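You operate a simulated robot arm through the tools that you are given. There is no shell and no other tool.

The job below is to be done with a simulated robot arm. You get a single attempt, and the scene is never put back.

JOB
Bleed the filter, then pump it up to 2 bar.
Fine: port knob on FILTER, vent shut; pump with BLEED open till the sight glass clears, then shut it.

The check looks at the end state, three seconds after you hand in, the way a careful person would. Anything else that was tipped, shoved, dropped, spilled or broken makes it a failure.

ROBOT AND FRAMES
A 6-joint arm with a two-finger gripper, fixed in place. Base frame: the origin is at the foot of the arm, x ahead of it, y to its left, z up. Units: cm, degrees, N and s.
With the tool pointing down near the work surface it reaches from about 44 to 84 cm from the base axis. Its first joint turns from -166.0 to 166.0 degrees. Payload 1.66 kg.
The tool frame sits at the grasp point between the pads (the TCP): z along the fingers, y along the line on which they close. The tips reach 1.6 cm beyond it. Largest opening 11.1 cm; the body of the gripper starts 10.4 cm behind the TCP.
Orientation is told as [roll, pitch, yaw] about the base's x, y, z axes, in that order, counted from this pose: with the fingers straight down and closing along the base's y, the tool's x points along the base's -x, its y along +y and its z along -z.

CONTROLS
- The arm moves only by the tool play_rows. Its argument "rows" is a list that holds one entry, the list of rows, each a list of 6 numbers: the shift along the tool's x, y, z in cm, then the turn, a rotation vector about the tool's x, y, z in degrees. In form: [[[dx, dy, dz, ax, ay, az], ...]]. A call has 1 to 20 rows; each row shifts and turns the commanded pose from where the row before left it, along the tool's axes as they then stand. "grip" is the gripper command, from -1 (shut) to 1 (fully open), values between in proportion, set as the call begins (left out, the last holds). Each row takes 0.2 s and may step no farther than 5 cm and 8.6 degrees from the row before; otherwise, or with a gripper value out of range, the whole call is refused. Where a pose cannot be reached the arm comes as near as it can. A force on the tool above 40 N (or 10 N above the force at the start of the call, whichever is more), or a blocked arm, ends the call early, and 0.2 s more pass. The fingers move at their own pace and stop on an object; they squeeze with about 28 N. The grip force told is the motor's: it shows also when the fingers shut on nothing. Time passes only in rows, and 0.2 s behind the last, so rows that do not move let the fingers close. The reply holds the time, the measured pose of the TCP, the force on the tool along the base axes, the opening and the grip force, in the units named above and with some noise, with the torque about the TCP (base axes, N m) and any sound that the robot's microphone picked up, and new pictures: "pictures" is both (left out), scene, wrist or none.
- Cameras (640 x 400 px; columns grow to the right, rows downward): "scene" is fixed at [40.19, 49.87, 171.1]; the picture's right is [-0.98, -0.17, 0.00], its down [-0.15, 0.88, -0.45] and it looks along [0.08, -0.44, -0.89] (base axes); focal length 342 px, centre (320, 200). "wrist" rides on the gripper at [7, 1.4, -14.3] in the tool frame; the picture's right is [-0.19, 0.98, 0.00], its down [-0.87, -0.17, -0.47] and it looks along [-0.46, -0.09, 0.88] (tool axes); focal length 230 px, centre (320, 200). There is no depth. A picture from a camera that has moved, and an enlarged one, comes with that camera's place and axes in the base frame and with its lens.
- move_column(by): slides the trunk up (or, below 0, down) by that many cm; the arm rides with it, the base frame stays. It gives what a move gives, with no picture.
- zoom(camera, box): a new picture of the part [left, top, right, bottom] of that camera's present view, enlarged. No time passes.
- hand_in(): hands the job in; it is judged then, once.

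Places have to be worked out from the pictures, the camera data and where the tool is seen. Open the gripper and draw the arm clear of the work before you hand the job in, unless the task says otherwise.

The tools are called after ">>>" by a JSON object that holds its "method" and its "body". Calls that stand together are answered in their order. play_rows: Moves the arm, as the interface text tells. Its arguments: {"type":"object","properties":{"rows":{"type":"array","items":{"type":"array","items":{"type":"array","items":{"type":"number"}}}},"grip":{"type":"number"},"pictures":{"type":"string","enum":["both","scene","wrist","none"]}},"required":["rows"]} The other tools are called the same way: move_column (by) slides the trunk up or down; zoom (camera, box) takes an enlarged picture of a part of a camera's view; hand_in () hands the job in.

At the start:

```text
t: 0.0
ee_pos: [37.98, 19.48, 131.05]
orientation: [0.1, 0.0, 0.0]
force: [-0.3, -0.6, -0.6]
ft_torque: [-0.02, -0.01, 0.01]
opening: 11.09
grasp_force: 0.0
trunk travel left (down, up): [-30.0, 29.0]
```

scene: 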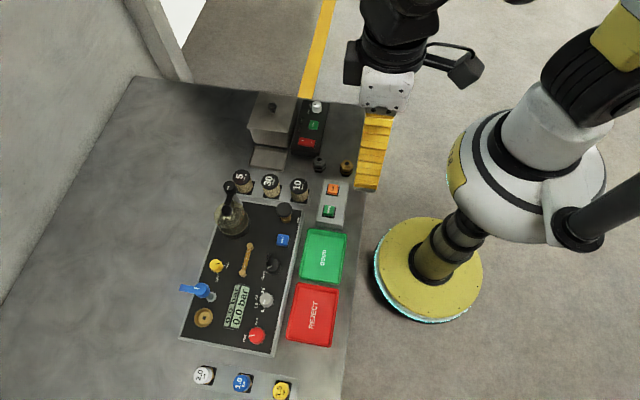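
wrist: 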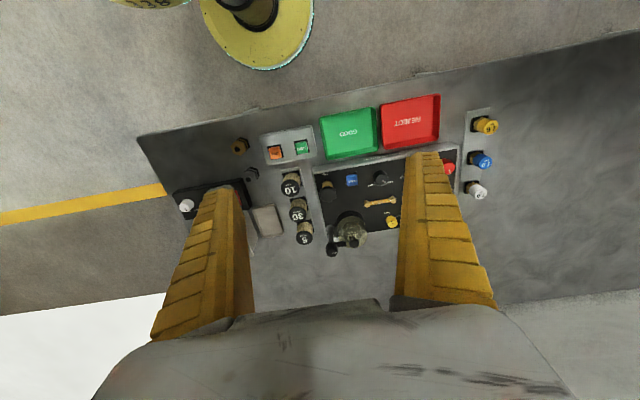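

The panel lies in the middle of the scene picture; I zoom in to read the labels and identify the controls.

>>> {"method": "zoom", "body": {"camera": "scene", "box": [170, 170, 330, 270]}}

>>> {"method": "zoom", "body": {"camera": "scene", "box": [170, 250, 330, 350]}}

>>> {"method": "zoom", "body": {"camera": "wrist", "box": [290, 140, 450, 240]}}

>>> {"method": "zoom", "body": {"camera": "scene", "box": [180, 200, 260, 250]}}

>>> {"method": "zoom", "body": {"camera": "scene", "box": [240, 200, 320, 250]}}

>>> {"method": "zoom", "body": {"camera": "scene", "box": [170, 250, 250, 300]}}

>>> {"method": "zoom", "body": {"camera": "scene", "box": [230, 250, 310, 300]}}

>>> {"method": "zoom", "body": {"camera": "scene", "box": [180, 290, 280, 352]}}

```text
4.00 times, centred on (250, 220) of scene
camera zoom: at [40.19, 49.87, 171.1], right [-0.98, -0.17, 0.0], down [-0.15, 0.88, -0.45], along [0.08, -0.44, -0.89], focal length 1366 px, centre (600, 120)
```

zoom: 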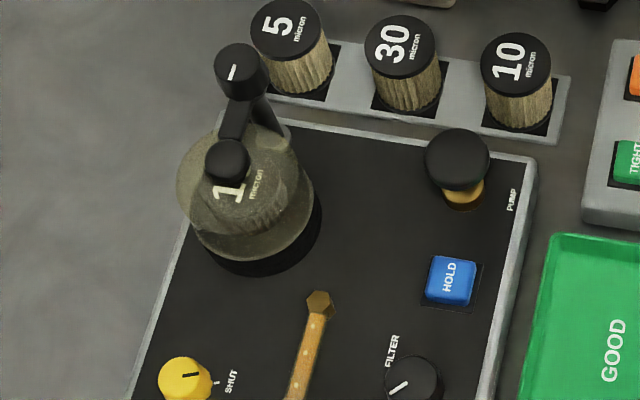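

```text
4.00 times, centred on (250, 300) of scene
camera zoom: at [40.19, 49.87, 171.1], right [-0.98, -0.17, 0.0], down [-0.15, 0.88, -0.45], along [0.08, -0.44, -0.89], focal length 1366 px, centre (600, -200)
```

zoom: 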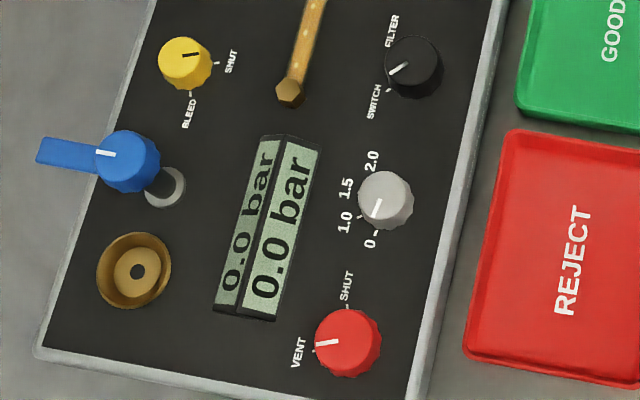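

```text
4.00 times, centred on (370, 190) of wrist
camera zoom: at [31.0, 20.91, 145.04], right [0.19, 0.98, 0.0], down [0.87, -0.17, 0.47], along [0.46, -0.09, -0.88], focal length 920 px, centre (120, 240)
```

zoom: 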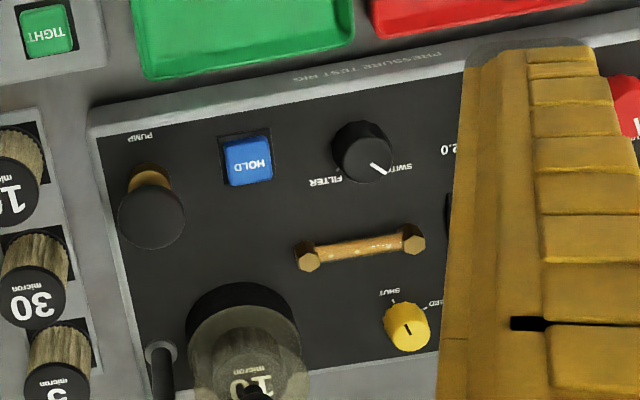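

```text
8.00 times, centred on (220, 225) of scene
camera zoom: at [40.19, 49.87, 171.1], right [-0.98, -0.17, 0.0], down [-0.15, 0.88, -0.45], along [0.08, -0.44, -0.89], focal length 2733 px, centre (1120, 0)
```

zoom: 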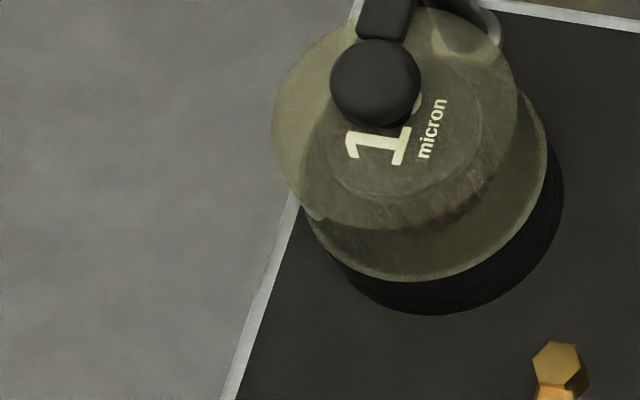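

```text
8.00 times, centred on (280, 225) of scene
camera zoom: at [40.19, 49.87, 171.1], right [-0.98, -0.17, 0.0], down [-0.15, 0.88, -0.45], along [0.08, -0.44, -0.89], focal length 2733 px, centre (640, 0)
```

zoom: 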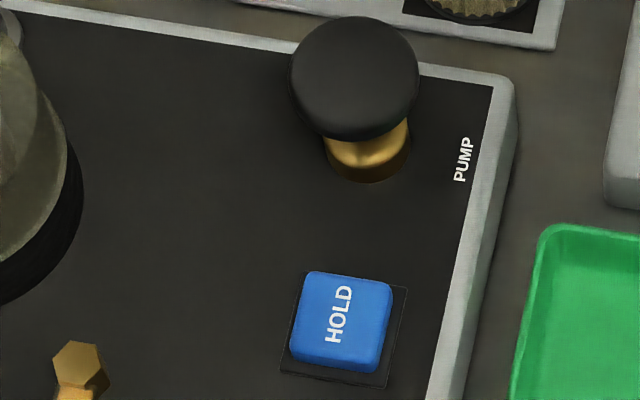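

```text
8.00 times, centred on (210, 275) of scene
camera zoom: at [40.19, 49.87, 171.1], right [-0.98, -0.17, 0.0], down [-0.15, 0.88, -0.45], along [0.08, -0.44, -0.89], focal length 2733 px, centre (1200, -400)
```

zoom: 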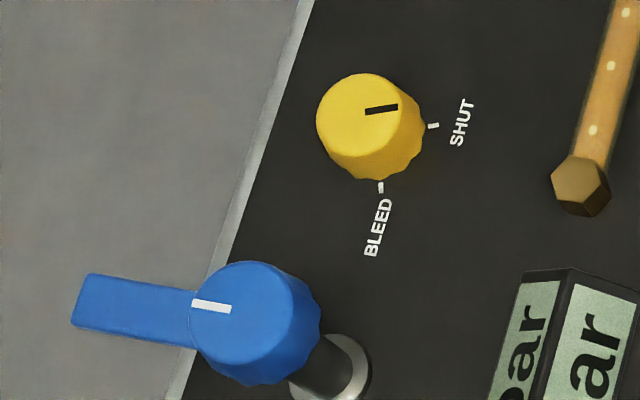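

```text
8.00 times, centred on (270, 275) of scene
camera zoom: at [40.19, 49.87, 171.1], right [-0.98, -0.17, 0.0], down [-0.15, 0.88, -0.45], along [0.08, -0.44, -0.89], focal length 2733 px, centre (720, -400)
```

zoom: 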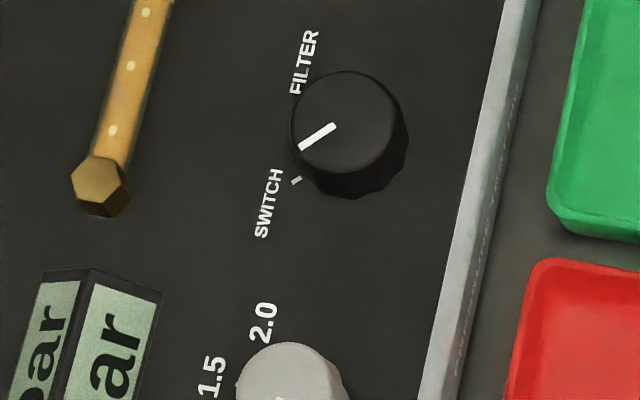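

```text
6.40 times, centred on (230, 321) of scene
camera zoom: at [40.19, 49.87, 171.1], right [-0.98, -0.17, 0.0], down [-0.15, 0.88, -0.45], along [0.08, -0.44, -0.89], focal length 2186 px, centre (896, -574)
```

zoom: 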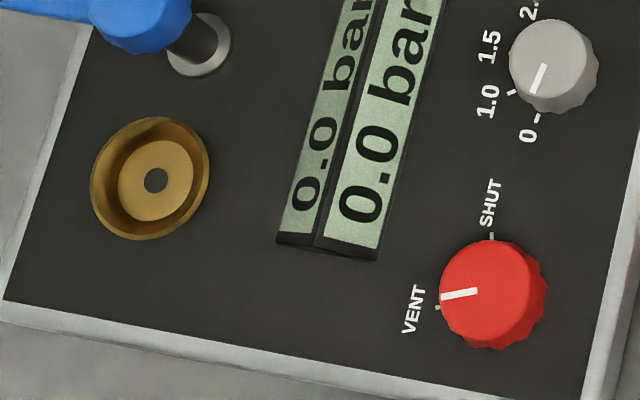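

The panel is axis-aligned, at about z=95. The estimated positions are pump (54,19), HOLD (54,24), port knob (54,31), grey knob (54,38), red vent (54,45.5) and yellow bleed (67,33). I move over the panel for a closer wrist view.

>>> {"method": "play_rows", "body": {"rows": [[[-1.17, 2.08, 2.67, 0, 0, 0], [-1.17, 2.08, 2.67, 0, 0, 0], [-1.17, 2.08, 2.67, 0, 0, 0], [-1.17, 2.08, 2.67, 0, 0, 0], [-1.17, 2.08, 2.67, 0, 0, 0], [-1.17, 2.08, 2.67, 0, 0, 0], [0, 0, 0, 0, 0, 0]]]}}

```text
t: 1.6
ee_pos: [44.7, 31.76, 114.96]
orientation: [0.0, 0.0, -0.1]
force: [0.0, 0.1, 0.2]
ft_torque: [0.03, -0.03, 0.03]
opening: 11.08
grasp_force: 0.0
trunk travel left (down, up): [-30.0, 29.0]
camera wrist: at [37.9, 33.19, 128.97], right [0.19, 0.98, 0.0], down [0.87, -0.17, 0.47], along [0.46, -0.09, -0.88], focal length 230 px, centre (320, 200)
```

scene: 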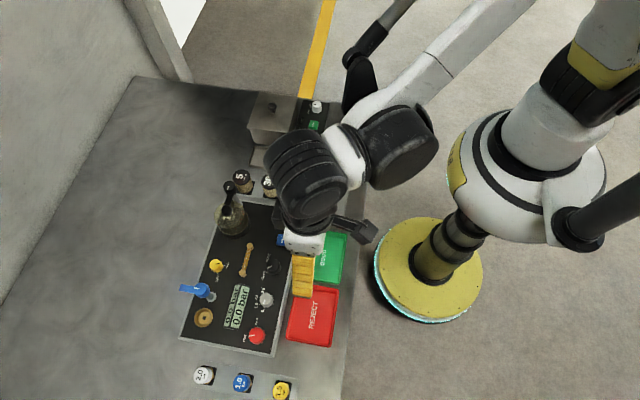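
wrist: 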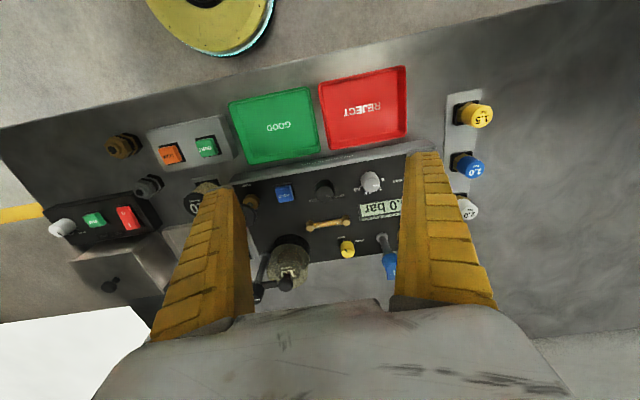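

The wrist view now shows the whole knob row; I enlarge it to triangulate the knobs.

>>> {"method": "zoom", "body": {"camera": "wrist", "box": [230, 150, 430, 275]}}

>>> {"method": "zoom", "body": {"camera": "wrist", "box": [235, 175, 315, 225]}}

>>> {"method": "zoom", "body": {"camera": "wrist", "box": [300, 165, 400, 227]}}

>>> {"method": "zoom", "body": {"camera": "wrist", "box": [310, 220, 410, 282]}}

```text
3.20 times, centred on (330, 212) of wrist
camera zoom: at [37.9, 33.19, 128.97], right [0.19, 0.98, 0.0], down [0.87, -0.17, 0.47], along [0.46, -0.09, -0.88], focal length 736 px, centre (288, 160)
```

zoom: 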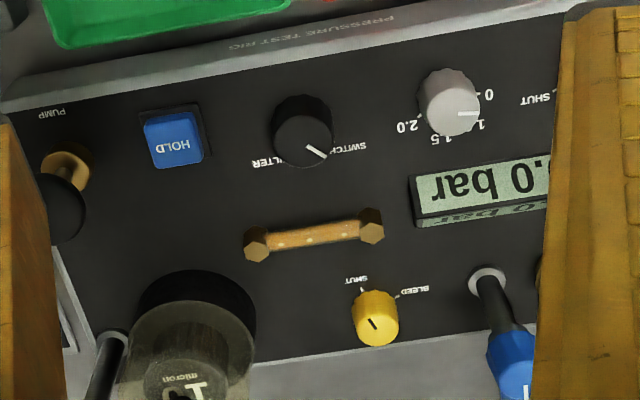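

```text
8.00 times, centred on (275, 200) of wrist
camera zoom: at [37.9, 33.19, 128.97], right [0.19, 0.98, 0.0], down [0.87, -0.17, 0.47], along [0.46, -0.09, -0.88], focal length 1841 px, centre (680, 200)
```

zoom: 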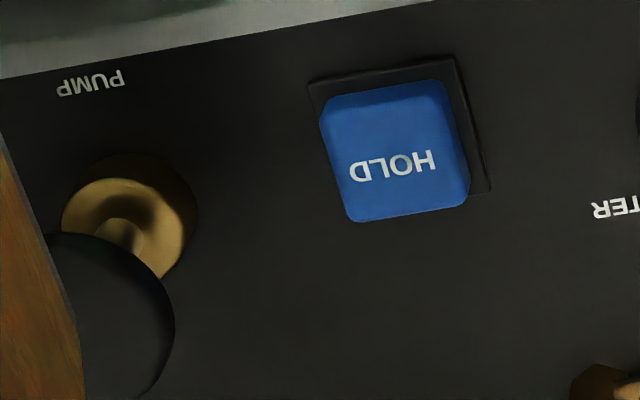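

```text
6.40 times, centred on (350, 196) of wrist
camera zoom: at [37.9, 33.19, 128.97], right [0.19, 0.98, 0.0], down [0.87, -0.17, 0.47], along [0.46, -0.09, -0.88], focal length 1472 px, centre (128, 226)
```

zoom: 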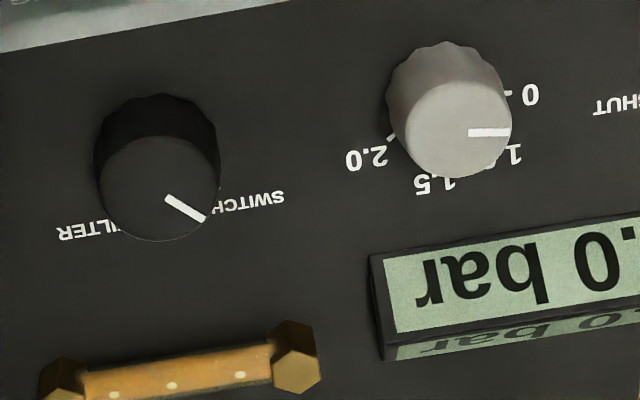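

```text
6.40 times, centred on (360, 251) of wrist
camera zoom: at [37.9, 33.19, 128.97], right [0.19, 0.98, 0.0], down [0.87, -0.17, 0.47], along [0.46, -0.09, -0.88], focal length 1472 px, centre (64, -126)
```

zoom: 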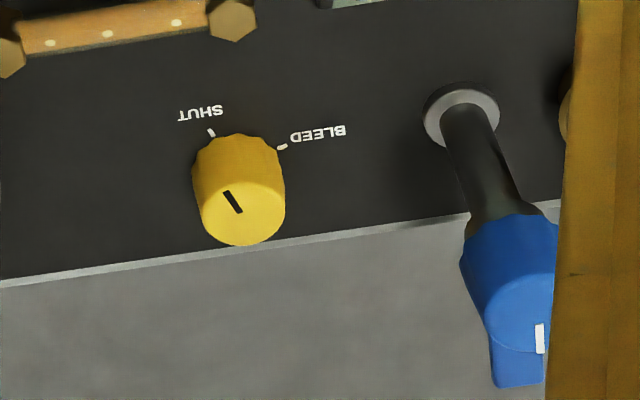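

Triangulated knob tops at z≈95.6: black (54.5, 30.7), grey (54.2, 38.3), yellow (67.5, 32.7), red (54.5, 45.6); pump knob about (54.4, 17.9, 98.5). I go over the black port knob and pre-turn the gripper by +45°.

>>> {"method": "play_rows", "body": {"rows": [[[-2.45, -0.28, 3, 0, 0, 0], [-2.45, -0.28, 3, 0, 0, 0], [-2.45, -0.28, 3, 0, 0, 0], [-2.45, -0.28, 3, 0, 0, 0], [0, 0, 0, 0, 0, -7.5], [0, 0, 0, 0, 0, -7.5], [0, 0, 0, 0, 0, -7.5], [0, 0, 0, 0, 0, -7.5], [0, 0, 0, 0, 0, -7.5], [0, 0, 0, 0, 0, -7.5], [0, 0, 0, 0, 0, 0]]], "grip": -0.1}}

```text
t: 4.0
ee_pos: [54.67, 30.91, 103.0]
orientation: [0.0, 0.0, 45.1]
force: [-0.3, 0.2, 0.0]
ft_torque: [0.04, 0.0, -0.01]
opening: 5.21
grasp_force: 1.9
trunk travel left (down, up): [-30.0, 29.0]
camera wrist: at [48.85, 26.95, 117.09], right [-0.56, 0.83, 0.0], down [0.73, 0.49, 0.47], along [0.39, 0.26, -0.88], focal length 230 px, centre (320, 200)
```

scene: 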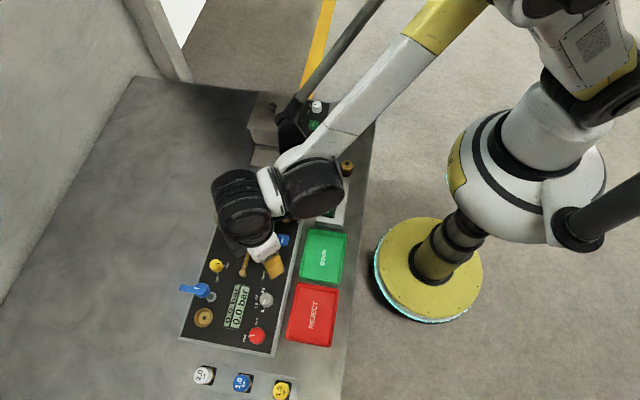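
wrist: 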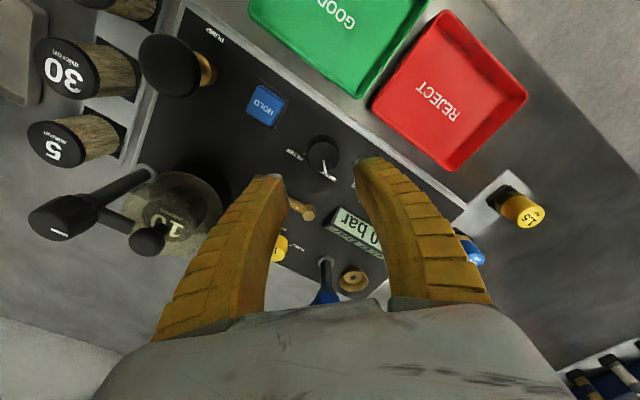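

The gripper is over the black knob. I correct by about 0.3 cm and descend to z≈97 to check alignment.

>>> {"method": "play_rows", "body": {"rows": [[[0.3, 0, 3, 0, 0, 0], [0, 0, 3, 0, 0, 0], [0, 0, 0, 0, 0, 0]]], "pictures": "wrist"}}

>>> {"method": "zoom", "body": {"camera": "wrist", "box": [220, 100, 420, 225]}}

>>> {"method": "zoom", "body": {"camera": "scene", "box": [230, 240, 310, 290]}}

```text
t: 4.8
ee_pos: [54.36, 30.71, 97.09]
orientation: [0.0, -0.1, 45.0]
force: [0.4, 0.3, -0.1]
ft_torque: [0.02, -0.02, -0.01]
opening: 5.21
grasp_force: 0.9
trunk travel left (down, up): [-30.0, 29.0]
camera wrist: at [48.68, 26.76, 111.16], right [-0.56, 0.83, 0.0], down [0.73, 0.49, 0.47], along [0.39, 0.26, -0.88], focal length 230 px, centre (320, 200)
```

wrist: 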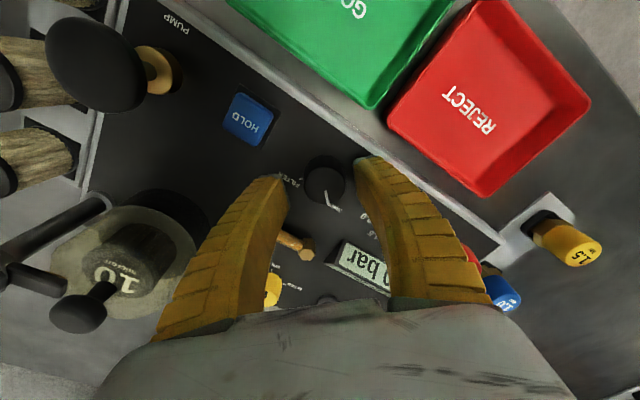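

```text
3.20 times, centred on (320, 162) of wrist
camera zoom: at [48.68, 26.76, 111.16], right [-0.56, 0.83, 0.0], down [0.73, 0.49, 0.47], along [0.39, 0.26, -0.88], focal length 736 px, centre (320, 320)
```

zoom: 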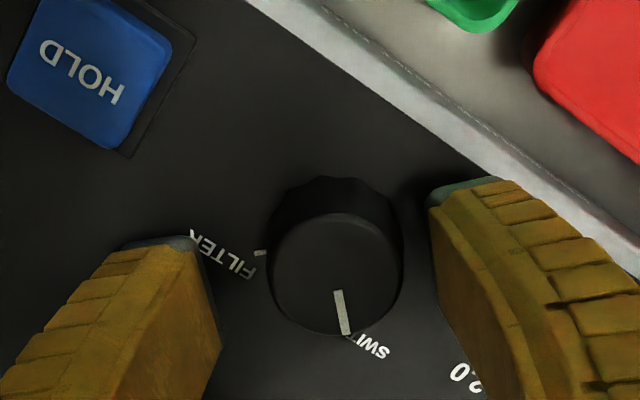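

```text
8.00 times, centred on (270, 265) of scene
camera zoom: at [40.19, 49.87, 171.1], right [-0.98, -0.17, 0.0], down [-0.15, 0.88, -0.45], along [0.08, -0.44, -0.89], focal length 2733 px, centre (720, -320)
```

zoom: 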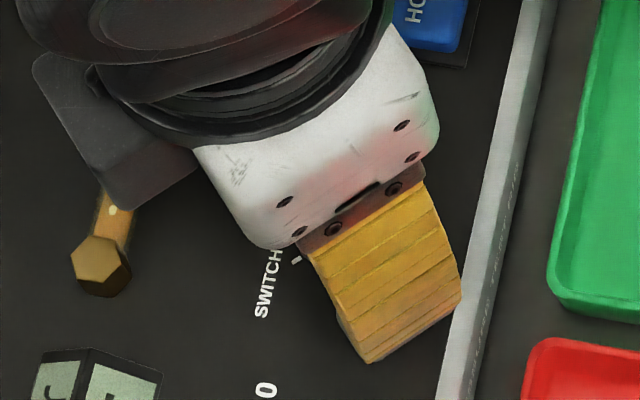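

The knob sits about 0.35 cm toward tool +y from the finger midpoint. I shift and descend to z≈95.8.

>>> {"method": "play_rows", "body": {"rows": [[[0, 0.35, 0, 0, 0, 0], [0, 0, 0.7, 0, 0, 0], [0, 0, 0.6, 0, 0, 0], [0, 0, 0, 0, 0, 0]]], "pictures": "wrist"}}

>>> {"method": "zoom", "body": {"camera": "wrist", "box": [220, 100, 420, 225]}}

```text
t: 5.8
ee_pos: [54.14, 30.89, 95.98]
orientation: [-0.1, -0.1, 45.0]
force: [-1.7, -0.8, 20.1]
ft_torque: [0.1, -0.12, -0.13]
opening: 2.68
grasp_force: 34.5
trunk travel left (down, up): [-30.0, 29.0]
stopped in row 4: the force on the tool passed its limit at 48 N (the readings are from after the stop); the commanded pose is now the measured one
camera wrist: at [48.31, 26.97, 110.01], right [-0.56, 0.83, 0.0], down [0.73, 0.49, 0.47], along [0.39, 0.26, -0.88], focal length 230 px, centre (320, 200)
```

wrist: 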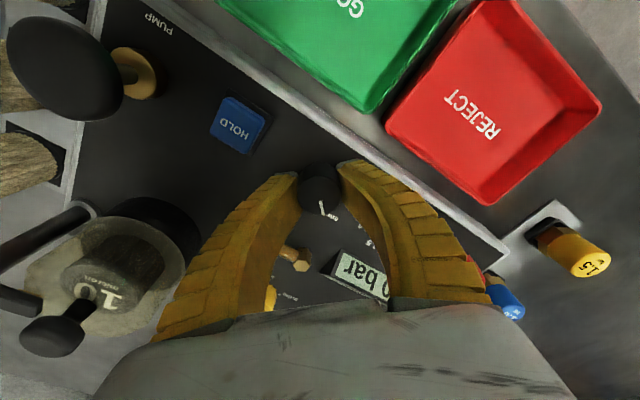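

```text
3.20 times, centred on (320, 162) of wrist
camera zoom: at [48.31, 26.97, 110.01], right [-0.56, 0.83, 0.0], down [0.73, 0.49, 0.47], along [0.39, 0.26, -0.88], focal length 736 px, centre (320, 320)
```

zoom: 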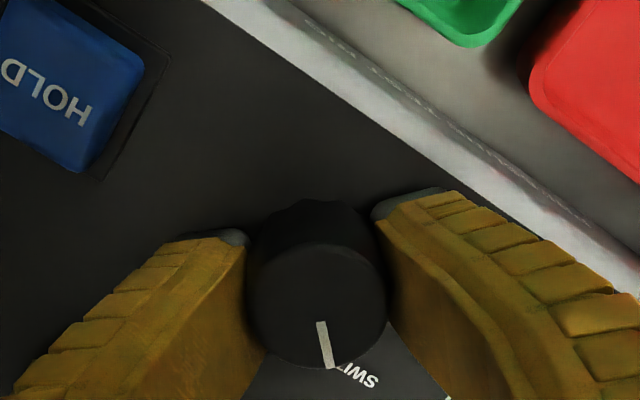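

The tips touched the panel (surface ≈94.4), and the fingers are now closed on the knob (2.68 cm). I raise slightly to relieve the contact and turn clockwise by 30° as a test.

>>> {"method": "play_rows", "body": {"rows": [[[0, 0, -0.25, 0, 0, 0], [0, 0, 0, 0, 0, 0], [0, 0, 0, 0, 0, 7.5], [0, 0, 0, 0, 0, 7.5], [0, 0, 0, 0, 0, 7.5], [0, 0, 0, 0, 0, 7.5], [0, 0, 0, 0, 0, 0]]], "grip": -1, "pictures": "wrist"}}

>>> {"method": "zoom", "body": {"camera": "wrist", "box": [220, 100, 420, 225]}}

```text
t: 7.5
ee_pos: [54.11, 30.75, 96.17]
orientation: [0.0, 0.0, 14.9]
force: [-8.6, -15.3, -3.8]
ft_torque: [-0.28, 0.93, -0.02]
opening: 2.36
grasp_force: 33.9
trunk travel left (down, up): [-30.0, 29.0]
camera wrist: at [47.16, 30.38, 110.22], right [-0.07, 1.0, 0.0], down [0.88, 0.06, 0.47], along [0.47, 0.03, -0.88], focal length 230 px, centre (320, 200)
```

wrist: 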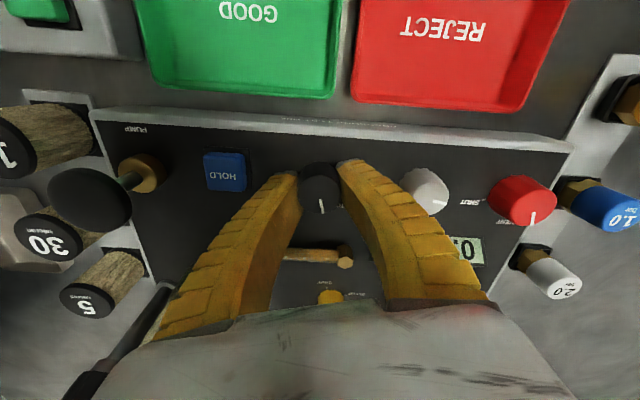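

```text
3.20 times, centred on (320, 162) of wrist
camera zoom: at [47.16, 30.38, 110.22], right [-0.07, 1.0, 0.0], down [0.88, 0.06, 0.47], along [0.47, 0.03, -0.88], focal length 736 px, centre (320, 320)
```

zoom: 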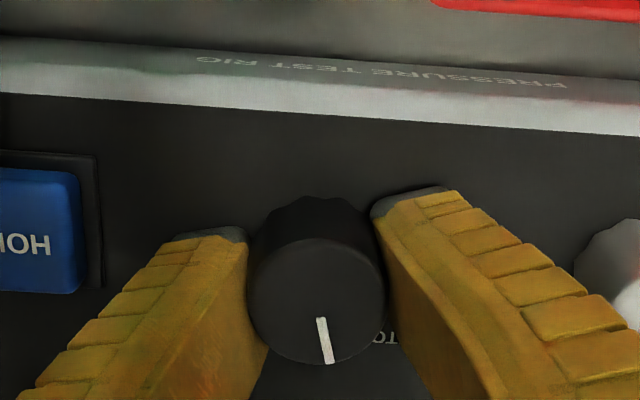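

The knob follows the gripper. There is a small side load, so I nudge about 0.15 cm and turn the remaining 60°.

>>> {"method": "play_rows", "body": {"rows": [[[0.1, -0.1, 0, 0, 0, 0], [0, 0, 0, 0, 0, 7.5], [0, 0, 0, 0, 0, 7.5], [0, 0, 0, 0, 0, 7.5], [0, 0, 0, 0, 0, 7.5], [0, 0, 0, 0, 0, 7.5], [0, 0, 0, 0, 0, 7.5], [0, 0, 0, 0, 0, 7.5], [0, 0, 0, 0, 0, 7.5], [0, 0, 0, 0, 0, 0]]], "pictures": "wrist"}}

>>> {"method": "zoom", "body": {"camera": "wrist", "box": [220, 100, 420, 225]}}

```text
t: 9.7
ee_pos: [53.94, 30.76, 96.15]
orientation: [0.1, 0.1, -45.1]
force: [-5.8, -4.9, 8.4]
ft_torque: [0.06, 0.16, 0.2]
opening: 2.28
grasp_force: 34.3
trunk travel left (down, up): [-30.0, 29.0]
camera wrist: at [50.13, 36.69, 110.19], right [0.83, 0.56, 0.0], down [0.49, -0.73, 0.47], along [0.26, -0.39, -0.88], focal length 230 px, centre (320, 200)
```

wrist: 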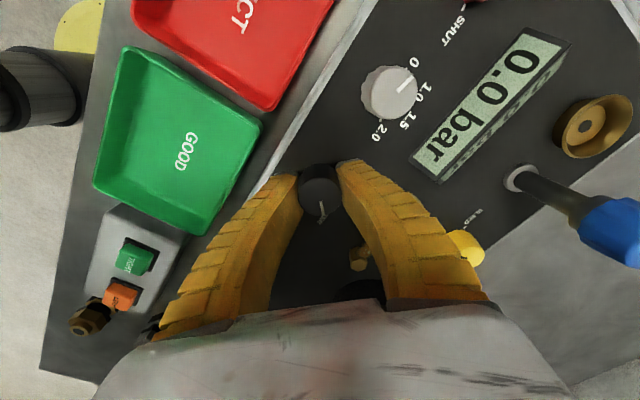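

```text
3.20 times, centred on (320, 162) of wrist
camera zoom: at [50.13, 36.69, 110.19], right [0.83, 0.56, 0.0], down [0.49, -0.73, 0.47], along [0.26, -0.39, -0.88], focal length 736 px, centre (320, 320)
```

zoom: 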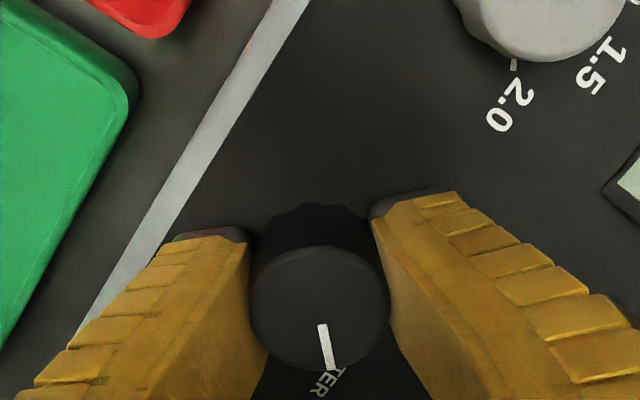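

The black knob now points to FILTER. I release it, rise, move over the red vent knob (~(54.05, 45.7)) and turn the gripper back to +45°.

>>> {"method": "play_rows", "body": {"rows": [[[0, 0, 0, 0, 0, 0], [0, 0, 0, 0, 0, 0], [0, 0, -3, 0, 0, 0], [0, 0, -3, 0, 0, 0], [2.62, 2.65, 0, 0, 0, 0], [2.62, 2.65, 0, 0, 0, 0], [2.62, 2.65, 0, 0, 0, 0], [2.62, 2.65, 0, 0, 0, 0], [0, 0, 0, 0, 0, -7.5], [0, 0, 0, 0, 0, -7.5], [0, 0, 0, 0, 0, -7.5], [0, 0, 0, 0, 0, -7.5], [0, 0, 0, 0, 0, -7.5], [0, 0, 0, 0, 0, -7.5], [0, 0, 0, 0, 0, -7.5], [0, 0, 0, 0, 0, -7.5], [0, 0, 0, 0, 0, -7.5], [0, 0, 0, 0, 0, -7.5], [0, 0, 0, 0, 0, -7.5], [0, 0, 0, 0, 0, -7.5]]], "grip": -0.1}}

>>> {"method": "zoom", "body": {"camera": "wrist", "box": [220, 100, 420, 225]}}

>>> {"method": "zoom", "body": {"camera": "scene", "box": [230, 240, 310, 290]}}

```text
t: 13.8
ee_pos: [54.18, 45.66, 102.25]
orientation: [0.0, 0.0, 45.1]
force: [-0.6, 0.3, -0.4]
ft_torque: [-0.01, -0.01, 0.0]
opening: 5.21
grasp_force: 1.6
trunk travel left (down, up): [-30.0, 29.0]
camera wrist: at [48.42, 41.8, 116.15], right [-0.56, 0.83, 0.0], down [0.73, 0.49, 0.47], along [0.39, 0.27, -0.88], focal length 230 px, centre (320, 200)
```

scene: 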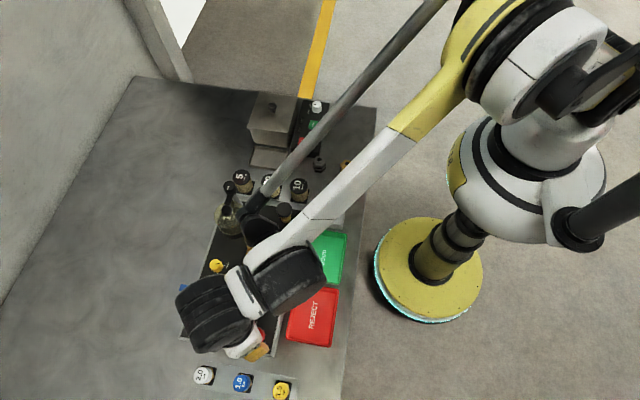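
wrist: 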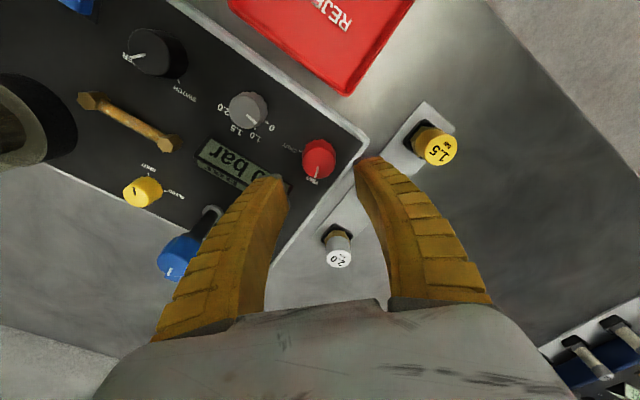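

```text
3.20 times, centred on (320, 162) of wrist
camera zoom: at [48.42, 41.8, 116.15], right [-0.56, 0.83, 0.0], down [0.73, 0.49, 0.47], along [0.39, 0.27, -0.88], focal length 736 px, centre (320, 320)
```

zoom: 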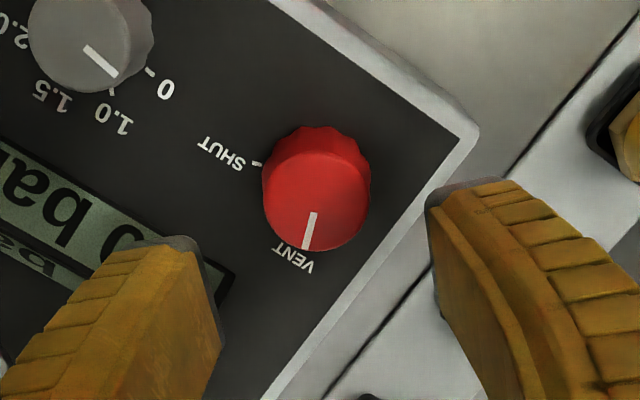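

```text
8.00 times, centred on (270, 265) of scene
camera zoom: at [40.19, 49.87, 171.1], right [-0.98, -0.17, 0.0], down [-0.15, 0.88, -0.45], along [0.08, -0.44, -0.89], focal length 2733 px, centre (720, -320)
```

zoom: 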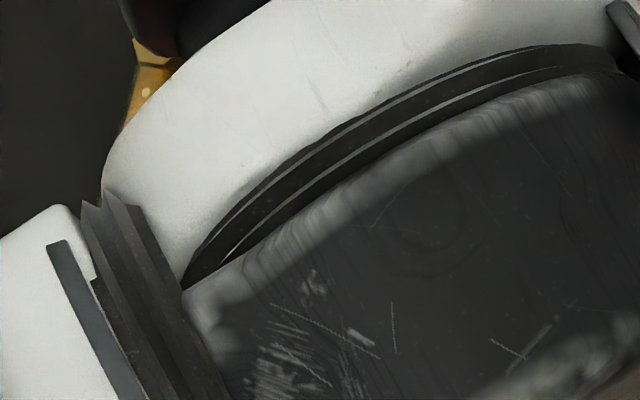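

The red knob is at ~(54.15, 45.7), with the display close by on the +x side. I therefore use yaw 0 (fingers along y) with a smaller opening, and will turn to −90°.

>>> {"method": "play_rows", "body": {"rows": [[[0, 0, 0, 0, 0, 7.5], [0, 0, 0, 0, 0, 7.5], [0, 0, 0, 0, 0, 7.5], [0, 0, 0, 0, 0, 7.5], [0, 0, 0, 0, 0, 7.5], [0, 0, 0, 0, 0, 7.5], [0, 0, 2.5, 0, 0, 0], [0, 0, 1.5, 0, 0, 0], [0, 0, 0, 0, 0, 0]]], "grip": -0.25, "pictures": "wrist"}}

>>> {"method": "zoom", "body": {"camera": "wrist", "box": [220, 100, 420, 225]}}

```text
t: 15.8
ee_pos: [54.21, 45.82, 97.97]
orientation: [0.0, 0.0, 0.0]
force: [0.3, 0.0, 0.3]
ft_torque: [0.01, -0.04, 0.03]
opening: 4.39
grasp_force: 1.7
trunk travel left (down, up): [-30.0, 29.0]
camera wrist: at [47.38, 47.2, 112.07], right [0.19, 0.98, 0.0], down [0.87, -0.17, 0.47], along [0.46, -0.09, -0.88], focal length 230 px, centre (320, 200)
```

wrist: 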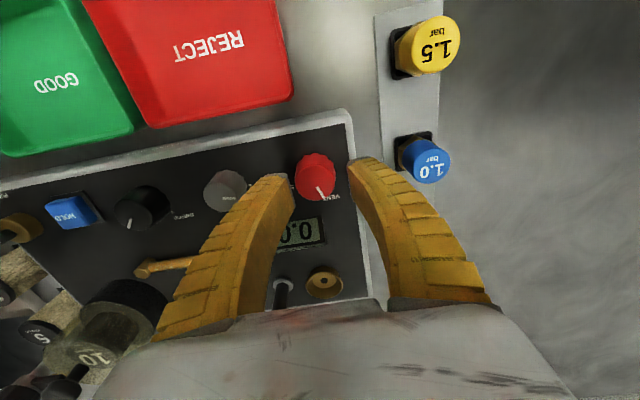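

```text
3.20 times, centred on (320, 162) of wrist
camera zoom: at [47.38, 47.2, 112.07], right [0.19, 0.98, 0.0], down [0.87, -0.17, 0.47], along [0.46, -0.09, -0.88], focal length 736 px, centre (320, 320)
```

zoom: 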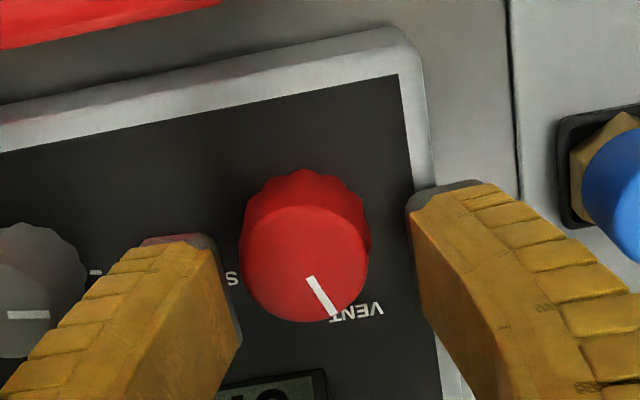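

The knob is about 0.35 cm toward −y of the midline. I shift, descend to z≈96.3 and then grip.

>>> {"method": "play_rows", "body": {"rows": [[[0.2, -0.35, 0, 0, 0, 0], [0, 0, 1.0, 0, 0, 0], [0, 0, 0.65, 0, 0, 0], [0, 0, 0, 0, 0, 0]]], "pictures": "wrist"}}

>>> {"method": "zoom", "body": {"camera": "wrist", "box": [220, 100, 420, 225]}}

```text
t: 16.9
ee_pos: [54.05, 45.36, 96.31]
orientation: [0.0, 0.0, 0.1]
force: [-0.1, -0.1, -0.8]
ft_torque: [-0.03, 0.0, 0.02]
opening: 4.39
grasp_force: 1.6
trunk travel left (down, up): [-30.0, 29.0]
camera wrist: at [47.12, 46.8, 110.43], right [0.19, 0.98, 0.0], down [0.87, -0.17, 0.47], along [0.46, -0.09, -0.88], focal length 230 px, centre (320, 200)
```

wrist: 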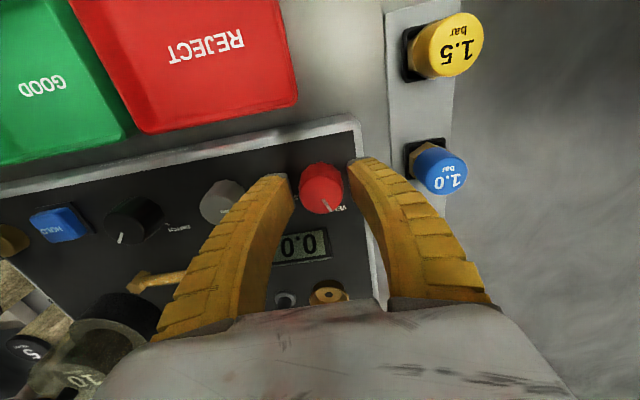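

```text
3.20 times, centred on (320, 162) of wrist
camera zoom: at [47.12, 46.8, 110.43], right [0.19, 0.98, 0.0], down [0.87, -0.17, 0.47], along [0.46, -0.09, -0.88], focal length 736 px, centre (320, 320)
```

zoom: 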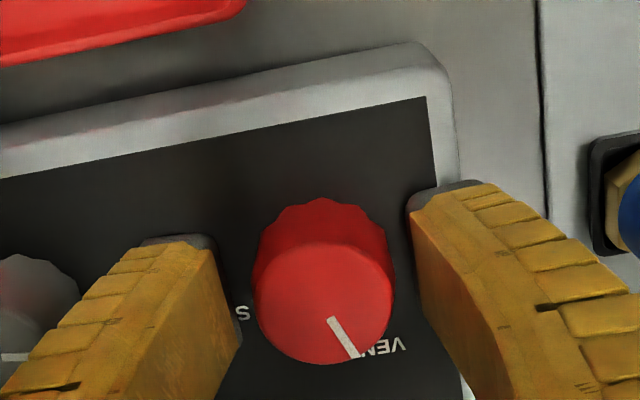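

Centered. I grip and turn the vent knob 90° clockwise toward SHUT.

>>> {"method": "play_rows", "body": {"rows": [[[0, 0, 0, 0, 0, 0], [0, 0, 0, 0, 0, 0], [0, 0, 0, 0, 0, 7.5], [0, 0, 0, 0, 0, 7.5], [0, 0, 0, 0, 0, 7.5], [0, 0, 0, 0, 0, 7.5], [0, 0, 0, 0, 0, 7.5], [0, 0, 0, 0, 0, 7.5], [0, 0, 0, 0, 0, 7.5], [0, 0, 0, 0, 0, 7.5], [0, 0, 0, 0, 0, 7.5], [0, 0, 0, 0, 0, 7.5], [0, 0, 0, 0, 0, 7.5], [0, 0, 0, 0, 0, 7.5], [0, 0, 0, 0, 0, 0]]], "grip": -1, "pictures": "wrist"}}

>>> {"method": "zoom", "body": {"camera": "wrist", "box": [220, 100, 420, 225]}}

```text
t: 20.1
ee_pos: [54.03, 45.48, 96.45]
orientation: [0.0, 0.0, -90.1]
force: [-7.6, 13.1, 1.0]
ft_torque: [0.07, 0.01, 0.04]
opening: 2.6
grasp_force: 34.0
trunk travel left (down, up): [-30.0, 29.0]
camera wrist: at [55.45, 52.5, 110.46], right [0.98, -0.19, 0.0], down [-0.17, -0.87, 0.47], along [-0.09, -0.46, -0.88], focal length 230 px, centre (320, 200)
```

wrist: 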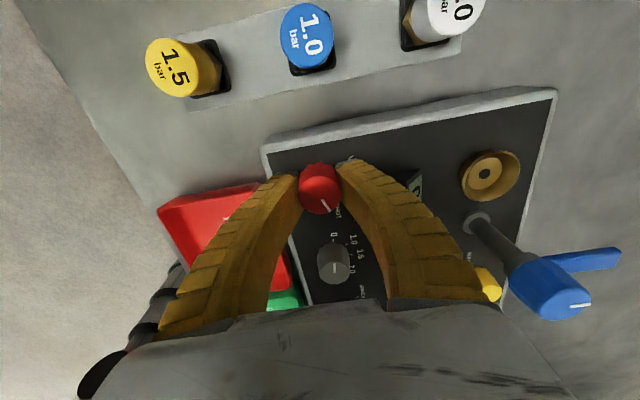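

```text
3.20 times, centred on (320, 162) of wrist
camera zoom: at [55.45, 52.5, 110.46], right [0.98, -0.19, 0.0], down [-0.17, -0.87, 0.47], along [-0.09, -0.46, -0.88], focal length 736 px, centre (320, 320)
```

zoom: 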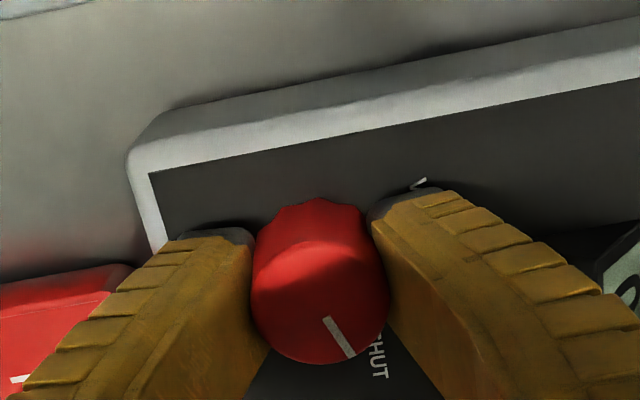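

The pointer is at SHUT. I release, rise and turn the gripper back to yaw 0, then check the knobs.

>>> {"method": "play_rows", "body": {"rows": [[[0, 0, 0, 0, 0, 0], [0, 0, 0, 0, 0, 0], [0, 0, -3, 0, 0, 0], [0, 0, -3, 0, 0, 0], [0, 0, -4, 0, 0, 0], [0, 0, 0, 0, 0, -7.5], [0, 0, 0, 0, 0, -7.5], [0, 0, 0, 0, 0, -7.5], [0, 0, 0, 0, 0, -7.5], [0, 0, 0, 0, 0, -7.5], [0, 0, 0, 0, 0, -7.5], [0, 0, 0, 0, 0, -7.5], [0, 0, 0, 0, 0, -7.5], [0, 0, 0, 0, 0, -7.5], [0, 0, 0, 0, 0, -7.5], [0, 0, 0, 0, 0, -7.5], [0, 0, 0, 0, 0, -7.5], [0, 0, 0, 0, 0, 0]]], "grip": -0.25, "pictures": "wrist"}}

>>> {"method": "zoom", "body": {"camera": "wrist", "box": [160, 100, 360, 225]}}

```text
t: 23.9
ee_pos: [53.93, 45.57, 106.49]
orientation: [0.0, 0.0, 0.1]
force: [-0.3, 0.3, -0.3]
ft_torque: [0.0, 0.07, -0.01]
opening: 4.41
grasp_force: 1.2
trunk travel left (down, up): [-30.0, 29.0]
camera wrist: at [47.08, 46.88, 120.53], right [0.19, 0.98, 0.0], down [0.87, -0.17, 0.47], along [0.46, -0.09, -0.88], focal length 230 px, centre (320, 200)
```

wrist: 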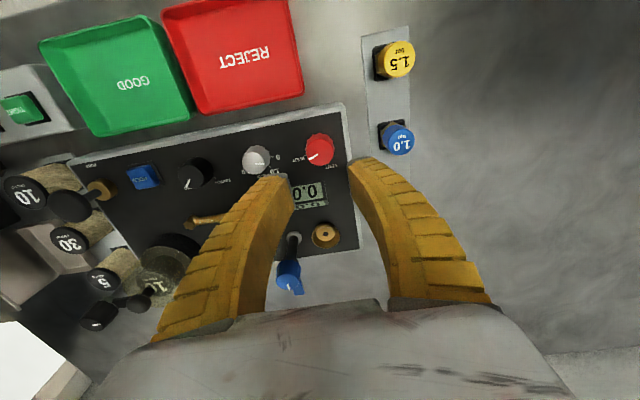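

```text
3.20 times, centred on (260, 162) of wrist
camera zoom: at [47.08, 46.88, 120.53], right [0.19, 0.98, 0.0], down [0.87, -0.17, 0.47], along [0.46, -0.09, -0.88], focal length 736 px, centre (512, 320)
```

zoom: 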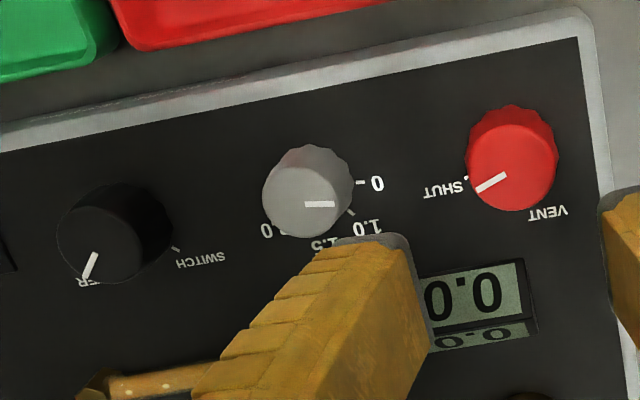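

Port is on FILTER and vent on SHUT. Next I move above the yellow bleed knob, going −y first and then +x, and keep the fingers away from the tall blue handle by using yaw −45…−135.

>>> {"method": "play_rows", "body": {"rows": [[[0, -4.27, 0, 0, 0, 0], [0, -4.27, 0, 0, 0, 0], [0, -4.27, 0, 0, 0, 0], [-4.35, 0, 0, 0, 0, 0], [-4.35, 0, 0, 0, 0, 0], [-4.35, 0, 0, 0, 0, 0], [0, 0, 0, 0, 0, 7.5], [0, 0, 0, 0, 0, 7.5], [0, 0, 0, 0, 0, 7.5], [0, 0, 0, 0, 0, 7.5], [0, 0, 0, 0, 0, 7.5], [0, 0, 0, 0, 0, 7.5], [0, 0, 0, 0, 0, 0]]]}}

>>> {"method": "play_rows", "body": {"rows": [[[0, 0, 0, 0, 0, 7.5], [0, 0, 0, 0, 0, 7.5], [0, 0, 0, 0, 0, 7.5], [0, 0, 0, 0, 0, 7.5], [0, 0, 0, 0, 0, 7.5], [0, 0, 0, 0, 0, 7.5], [0, 0, 0, 0, 0, 7.5], [0, 0, 0, 0, 0, 7.5], [0, 0, 0, 0, 0, 7.5], [0, 0, 0, 0, 0, 7.5], [0, 0, 0, 0, 0, 7.5], [0, 0, 0, 0, 0, 7.5], [0, 0, 0, 0, 0, 0]]]}}

```text
t: 26.6
ee_pos: [67.04, 32.49, 106.39]
orientation: [0.0, 0.1, -45.1]
force: [-0.3, -0.2, 0.1]
ft_torque: [-0.02, -0.02, 0.0]
opening: 4.41
grasp_force: 1.5
trunk travel left (down, up): [-30.0, 29.0]
camera wrist: at [63.17, 38.44, 120.48], right [0.83, 0.56, 0.0], down [0.49, -0.73, 0.47], along [0.26, -0.39, -0.88], focal length 230 px, centre (320, 200)
```

scene: 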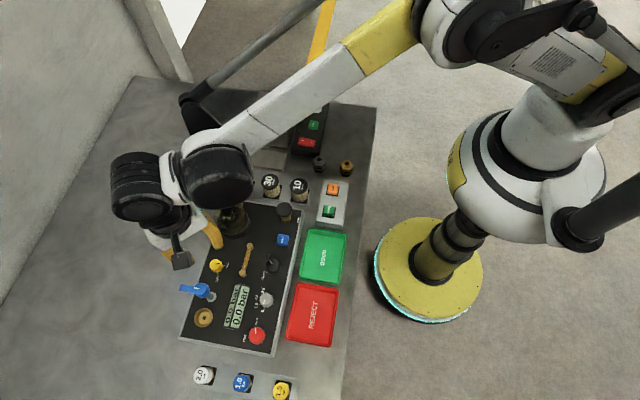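
wrist: 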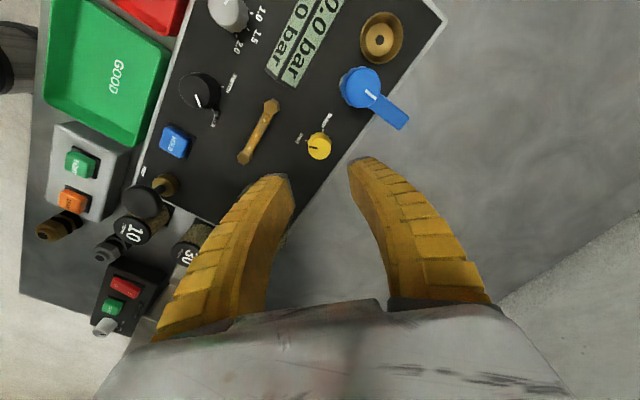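

```text
t: 29.4
ee_pos: [67.0, 32.47, 106.37]
orientation: [0.0, -0.1, -135.1]
force: [0.2, 0.2, -0.2]
ft_torque: [0.01, 0.01, -0.04]
opening: 4.41
grasp_force: 2.0
trunk travel left (down, up): [-30.0, 29.0]
camera wrist: at [73.02, 36.54, 120.46], right [0.56, -0.83, 0.0], down [-0.73, -0.49, 0.47], along [-0.39, -0.26, -0.88], focal length 230 px, centre (320, 200)
```

scene: 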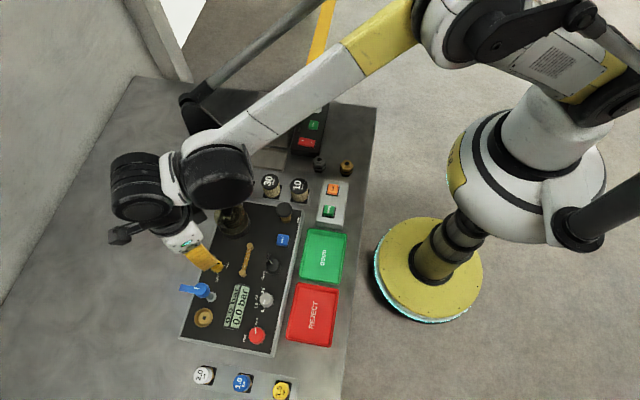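
wrist: 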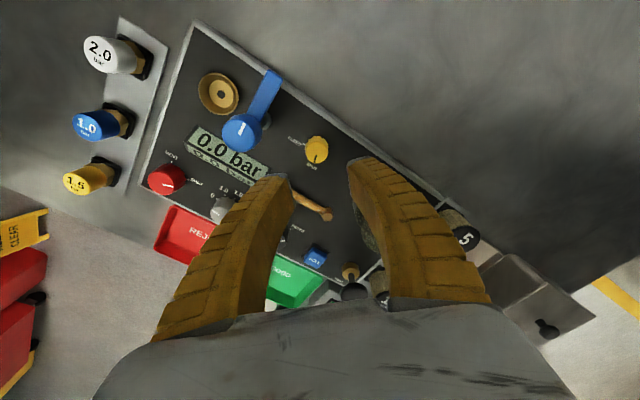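

−135° is reachable. The yellow knob is at ~(67.0, 33.1). I return to yaw −45, correct the position, and descend to z≈98.5.

>>> {"method": "play_rows", "body": {"rows": [[[0, 0, 0, 0, 0, -7.5], [0, 0, 0, 0, 0, -7.5], [0, 0, 0, 0, 0, -7.5], [0, 0, 0, 0, 0, -7.5], [0, 0, 0, 0, 0, -7.5], [0, 0, 0, 0, 0, -7.5], [0, 0, 0, 0, 0, -7.5], [0, 0, 0, 0, 0, -7.5], [0, 0, 0, 0, 0, -7.5], [0, 0, 0, 0, 0, -7.5], [0, 0, 0, 0, 0, -7.5], [0, 0, 0, 0, 0, -7.5], [0.42, 0.42, 2.5, 0, 0, 0], [0, 0, 2.5, 0, 0, 0], [0, 0, 2.5, 0, 0, 0], [0, 0, 0, 0, 0, 0]]], "grip": -0.25}}

>>> {"method": "zoom", "body": {"camera": "wrist", "box": [220, 100, 420, 225]}}

```text
t: 32.9
ee_pos: [66.85, 33.1, 98.97]
orientation: [0.0, 0.0, -45.0]
force: [0.1, 0.3, -0.3]
ft_torque: [-0.02, 0.0, 0.02]
opening: 4.41
grasp_force: 1.4
trunk travel left (down, up): [-30.0, 29.0]
camera wrist: at [63.02, 39.07, 113.0], right [0.83, 0.56, 0.0], down [0.49, -0.73, 0.47], along [0.26, -0.39, -0.88], focal length 230 px, centre (320, 200)
```

scene: 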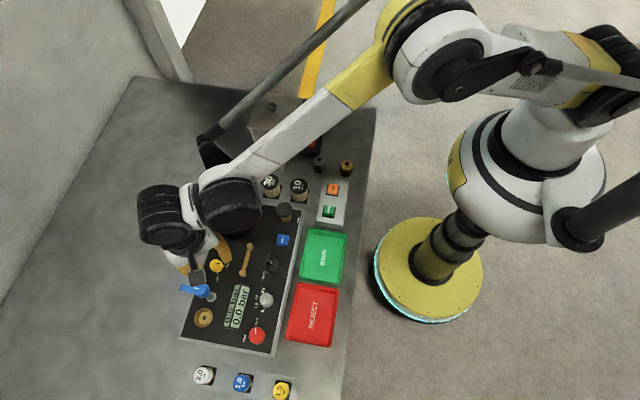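
wrist: 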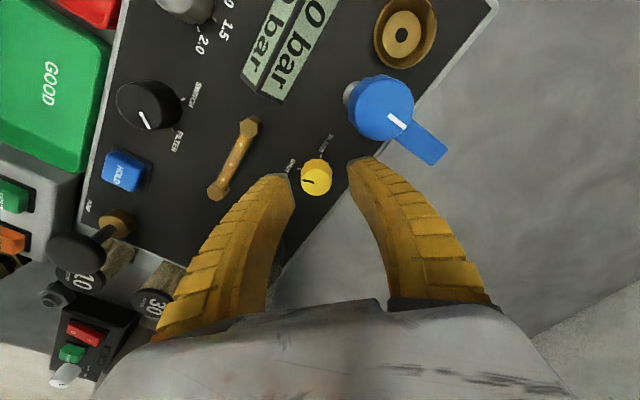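

```text
3.20 times, centred on (320, 162) of wrist
camera zoom: at [63.02, 39.07, 113.0], right [0.83, 0.56, 0.0], down [0.49, -0.73, 0.47], along [0.26, -0.39, -0.88], focal length 736 px, centre (320, 320)
```

zoom: 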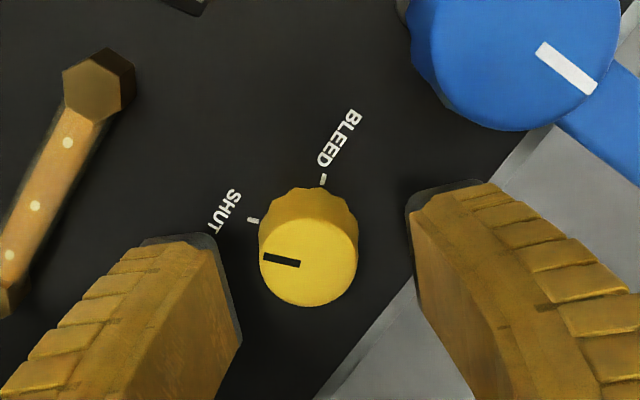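

The yellow knob is offset about −0.3 in both tool x and y. I correct, descend to z≈97.2 and check again.

>>> {"method": "play_rows", "body": {"rows": [[[-0.3, -0.3, 0, 0, 0, 0], [0, 0, 1.0, 0, 0, 0], [0, 0, 0.8, 0, 0, 0], [0, 0, 0, 0, 0, 0]]], "pictures": "wrist"}}

>>> {"method": "zoom", "body": {"camera": "wrist", "box": [220, 100, 420, 225]}}

```text
t: 33.9
ee_pos: [66.93, 32.91, 97.39]
orientation: [0.0, 0.0, -45.0]
force: [-0.4, 0.3, 0.4]
ft_torque: [0.02, 0.01, 0.03]
opening: 4.41
grasp_force: 1.3
trunk travel left (down, up): [-30.0, 29.0]
camera wrist: at [63.1, 38.76, 111.21], right [0.83, 0.56, 0.0], down [0.49, -0.73, 0.47], along [0.26, -0.39, -0.88], focal length 230 px, centre (320, 200)
```

wrist: 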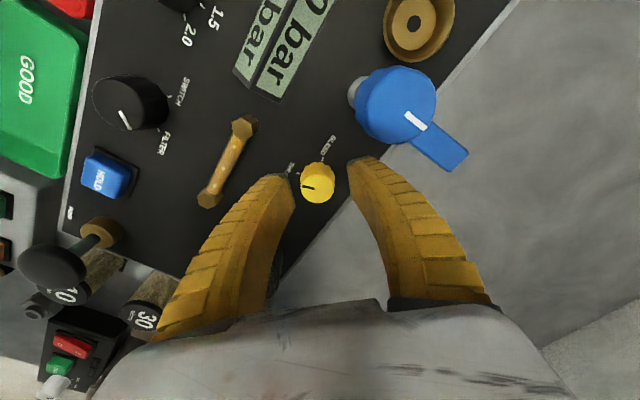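

```text
3.20 times, centred on (320, 162) of wrist
camera zoom: at [63.1, 38.76, 111.21], right [0.83, 0.56, 0.0], down [0.49, -0.73, 0.47], along [0.26, -0.39, -0.88], focal length 736 px, centre (320, 320)
```

zoom: 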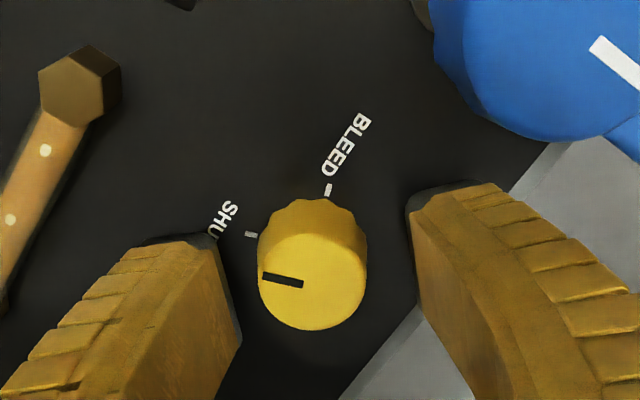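

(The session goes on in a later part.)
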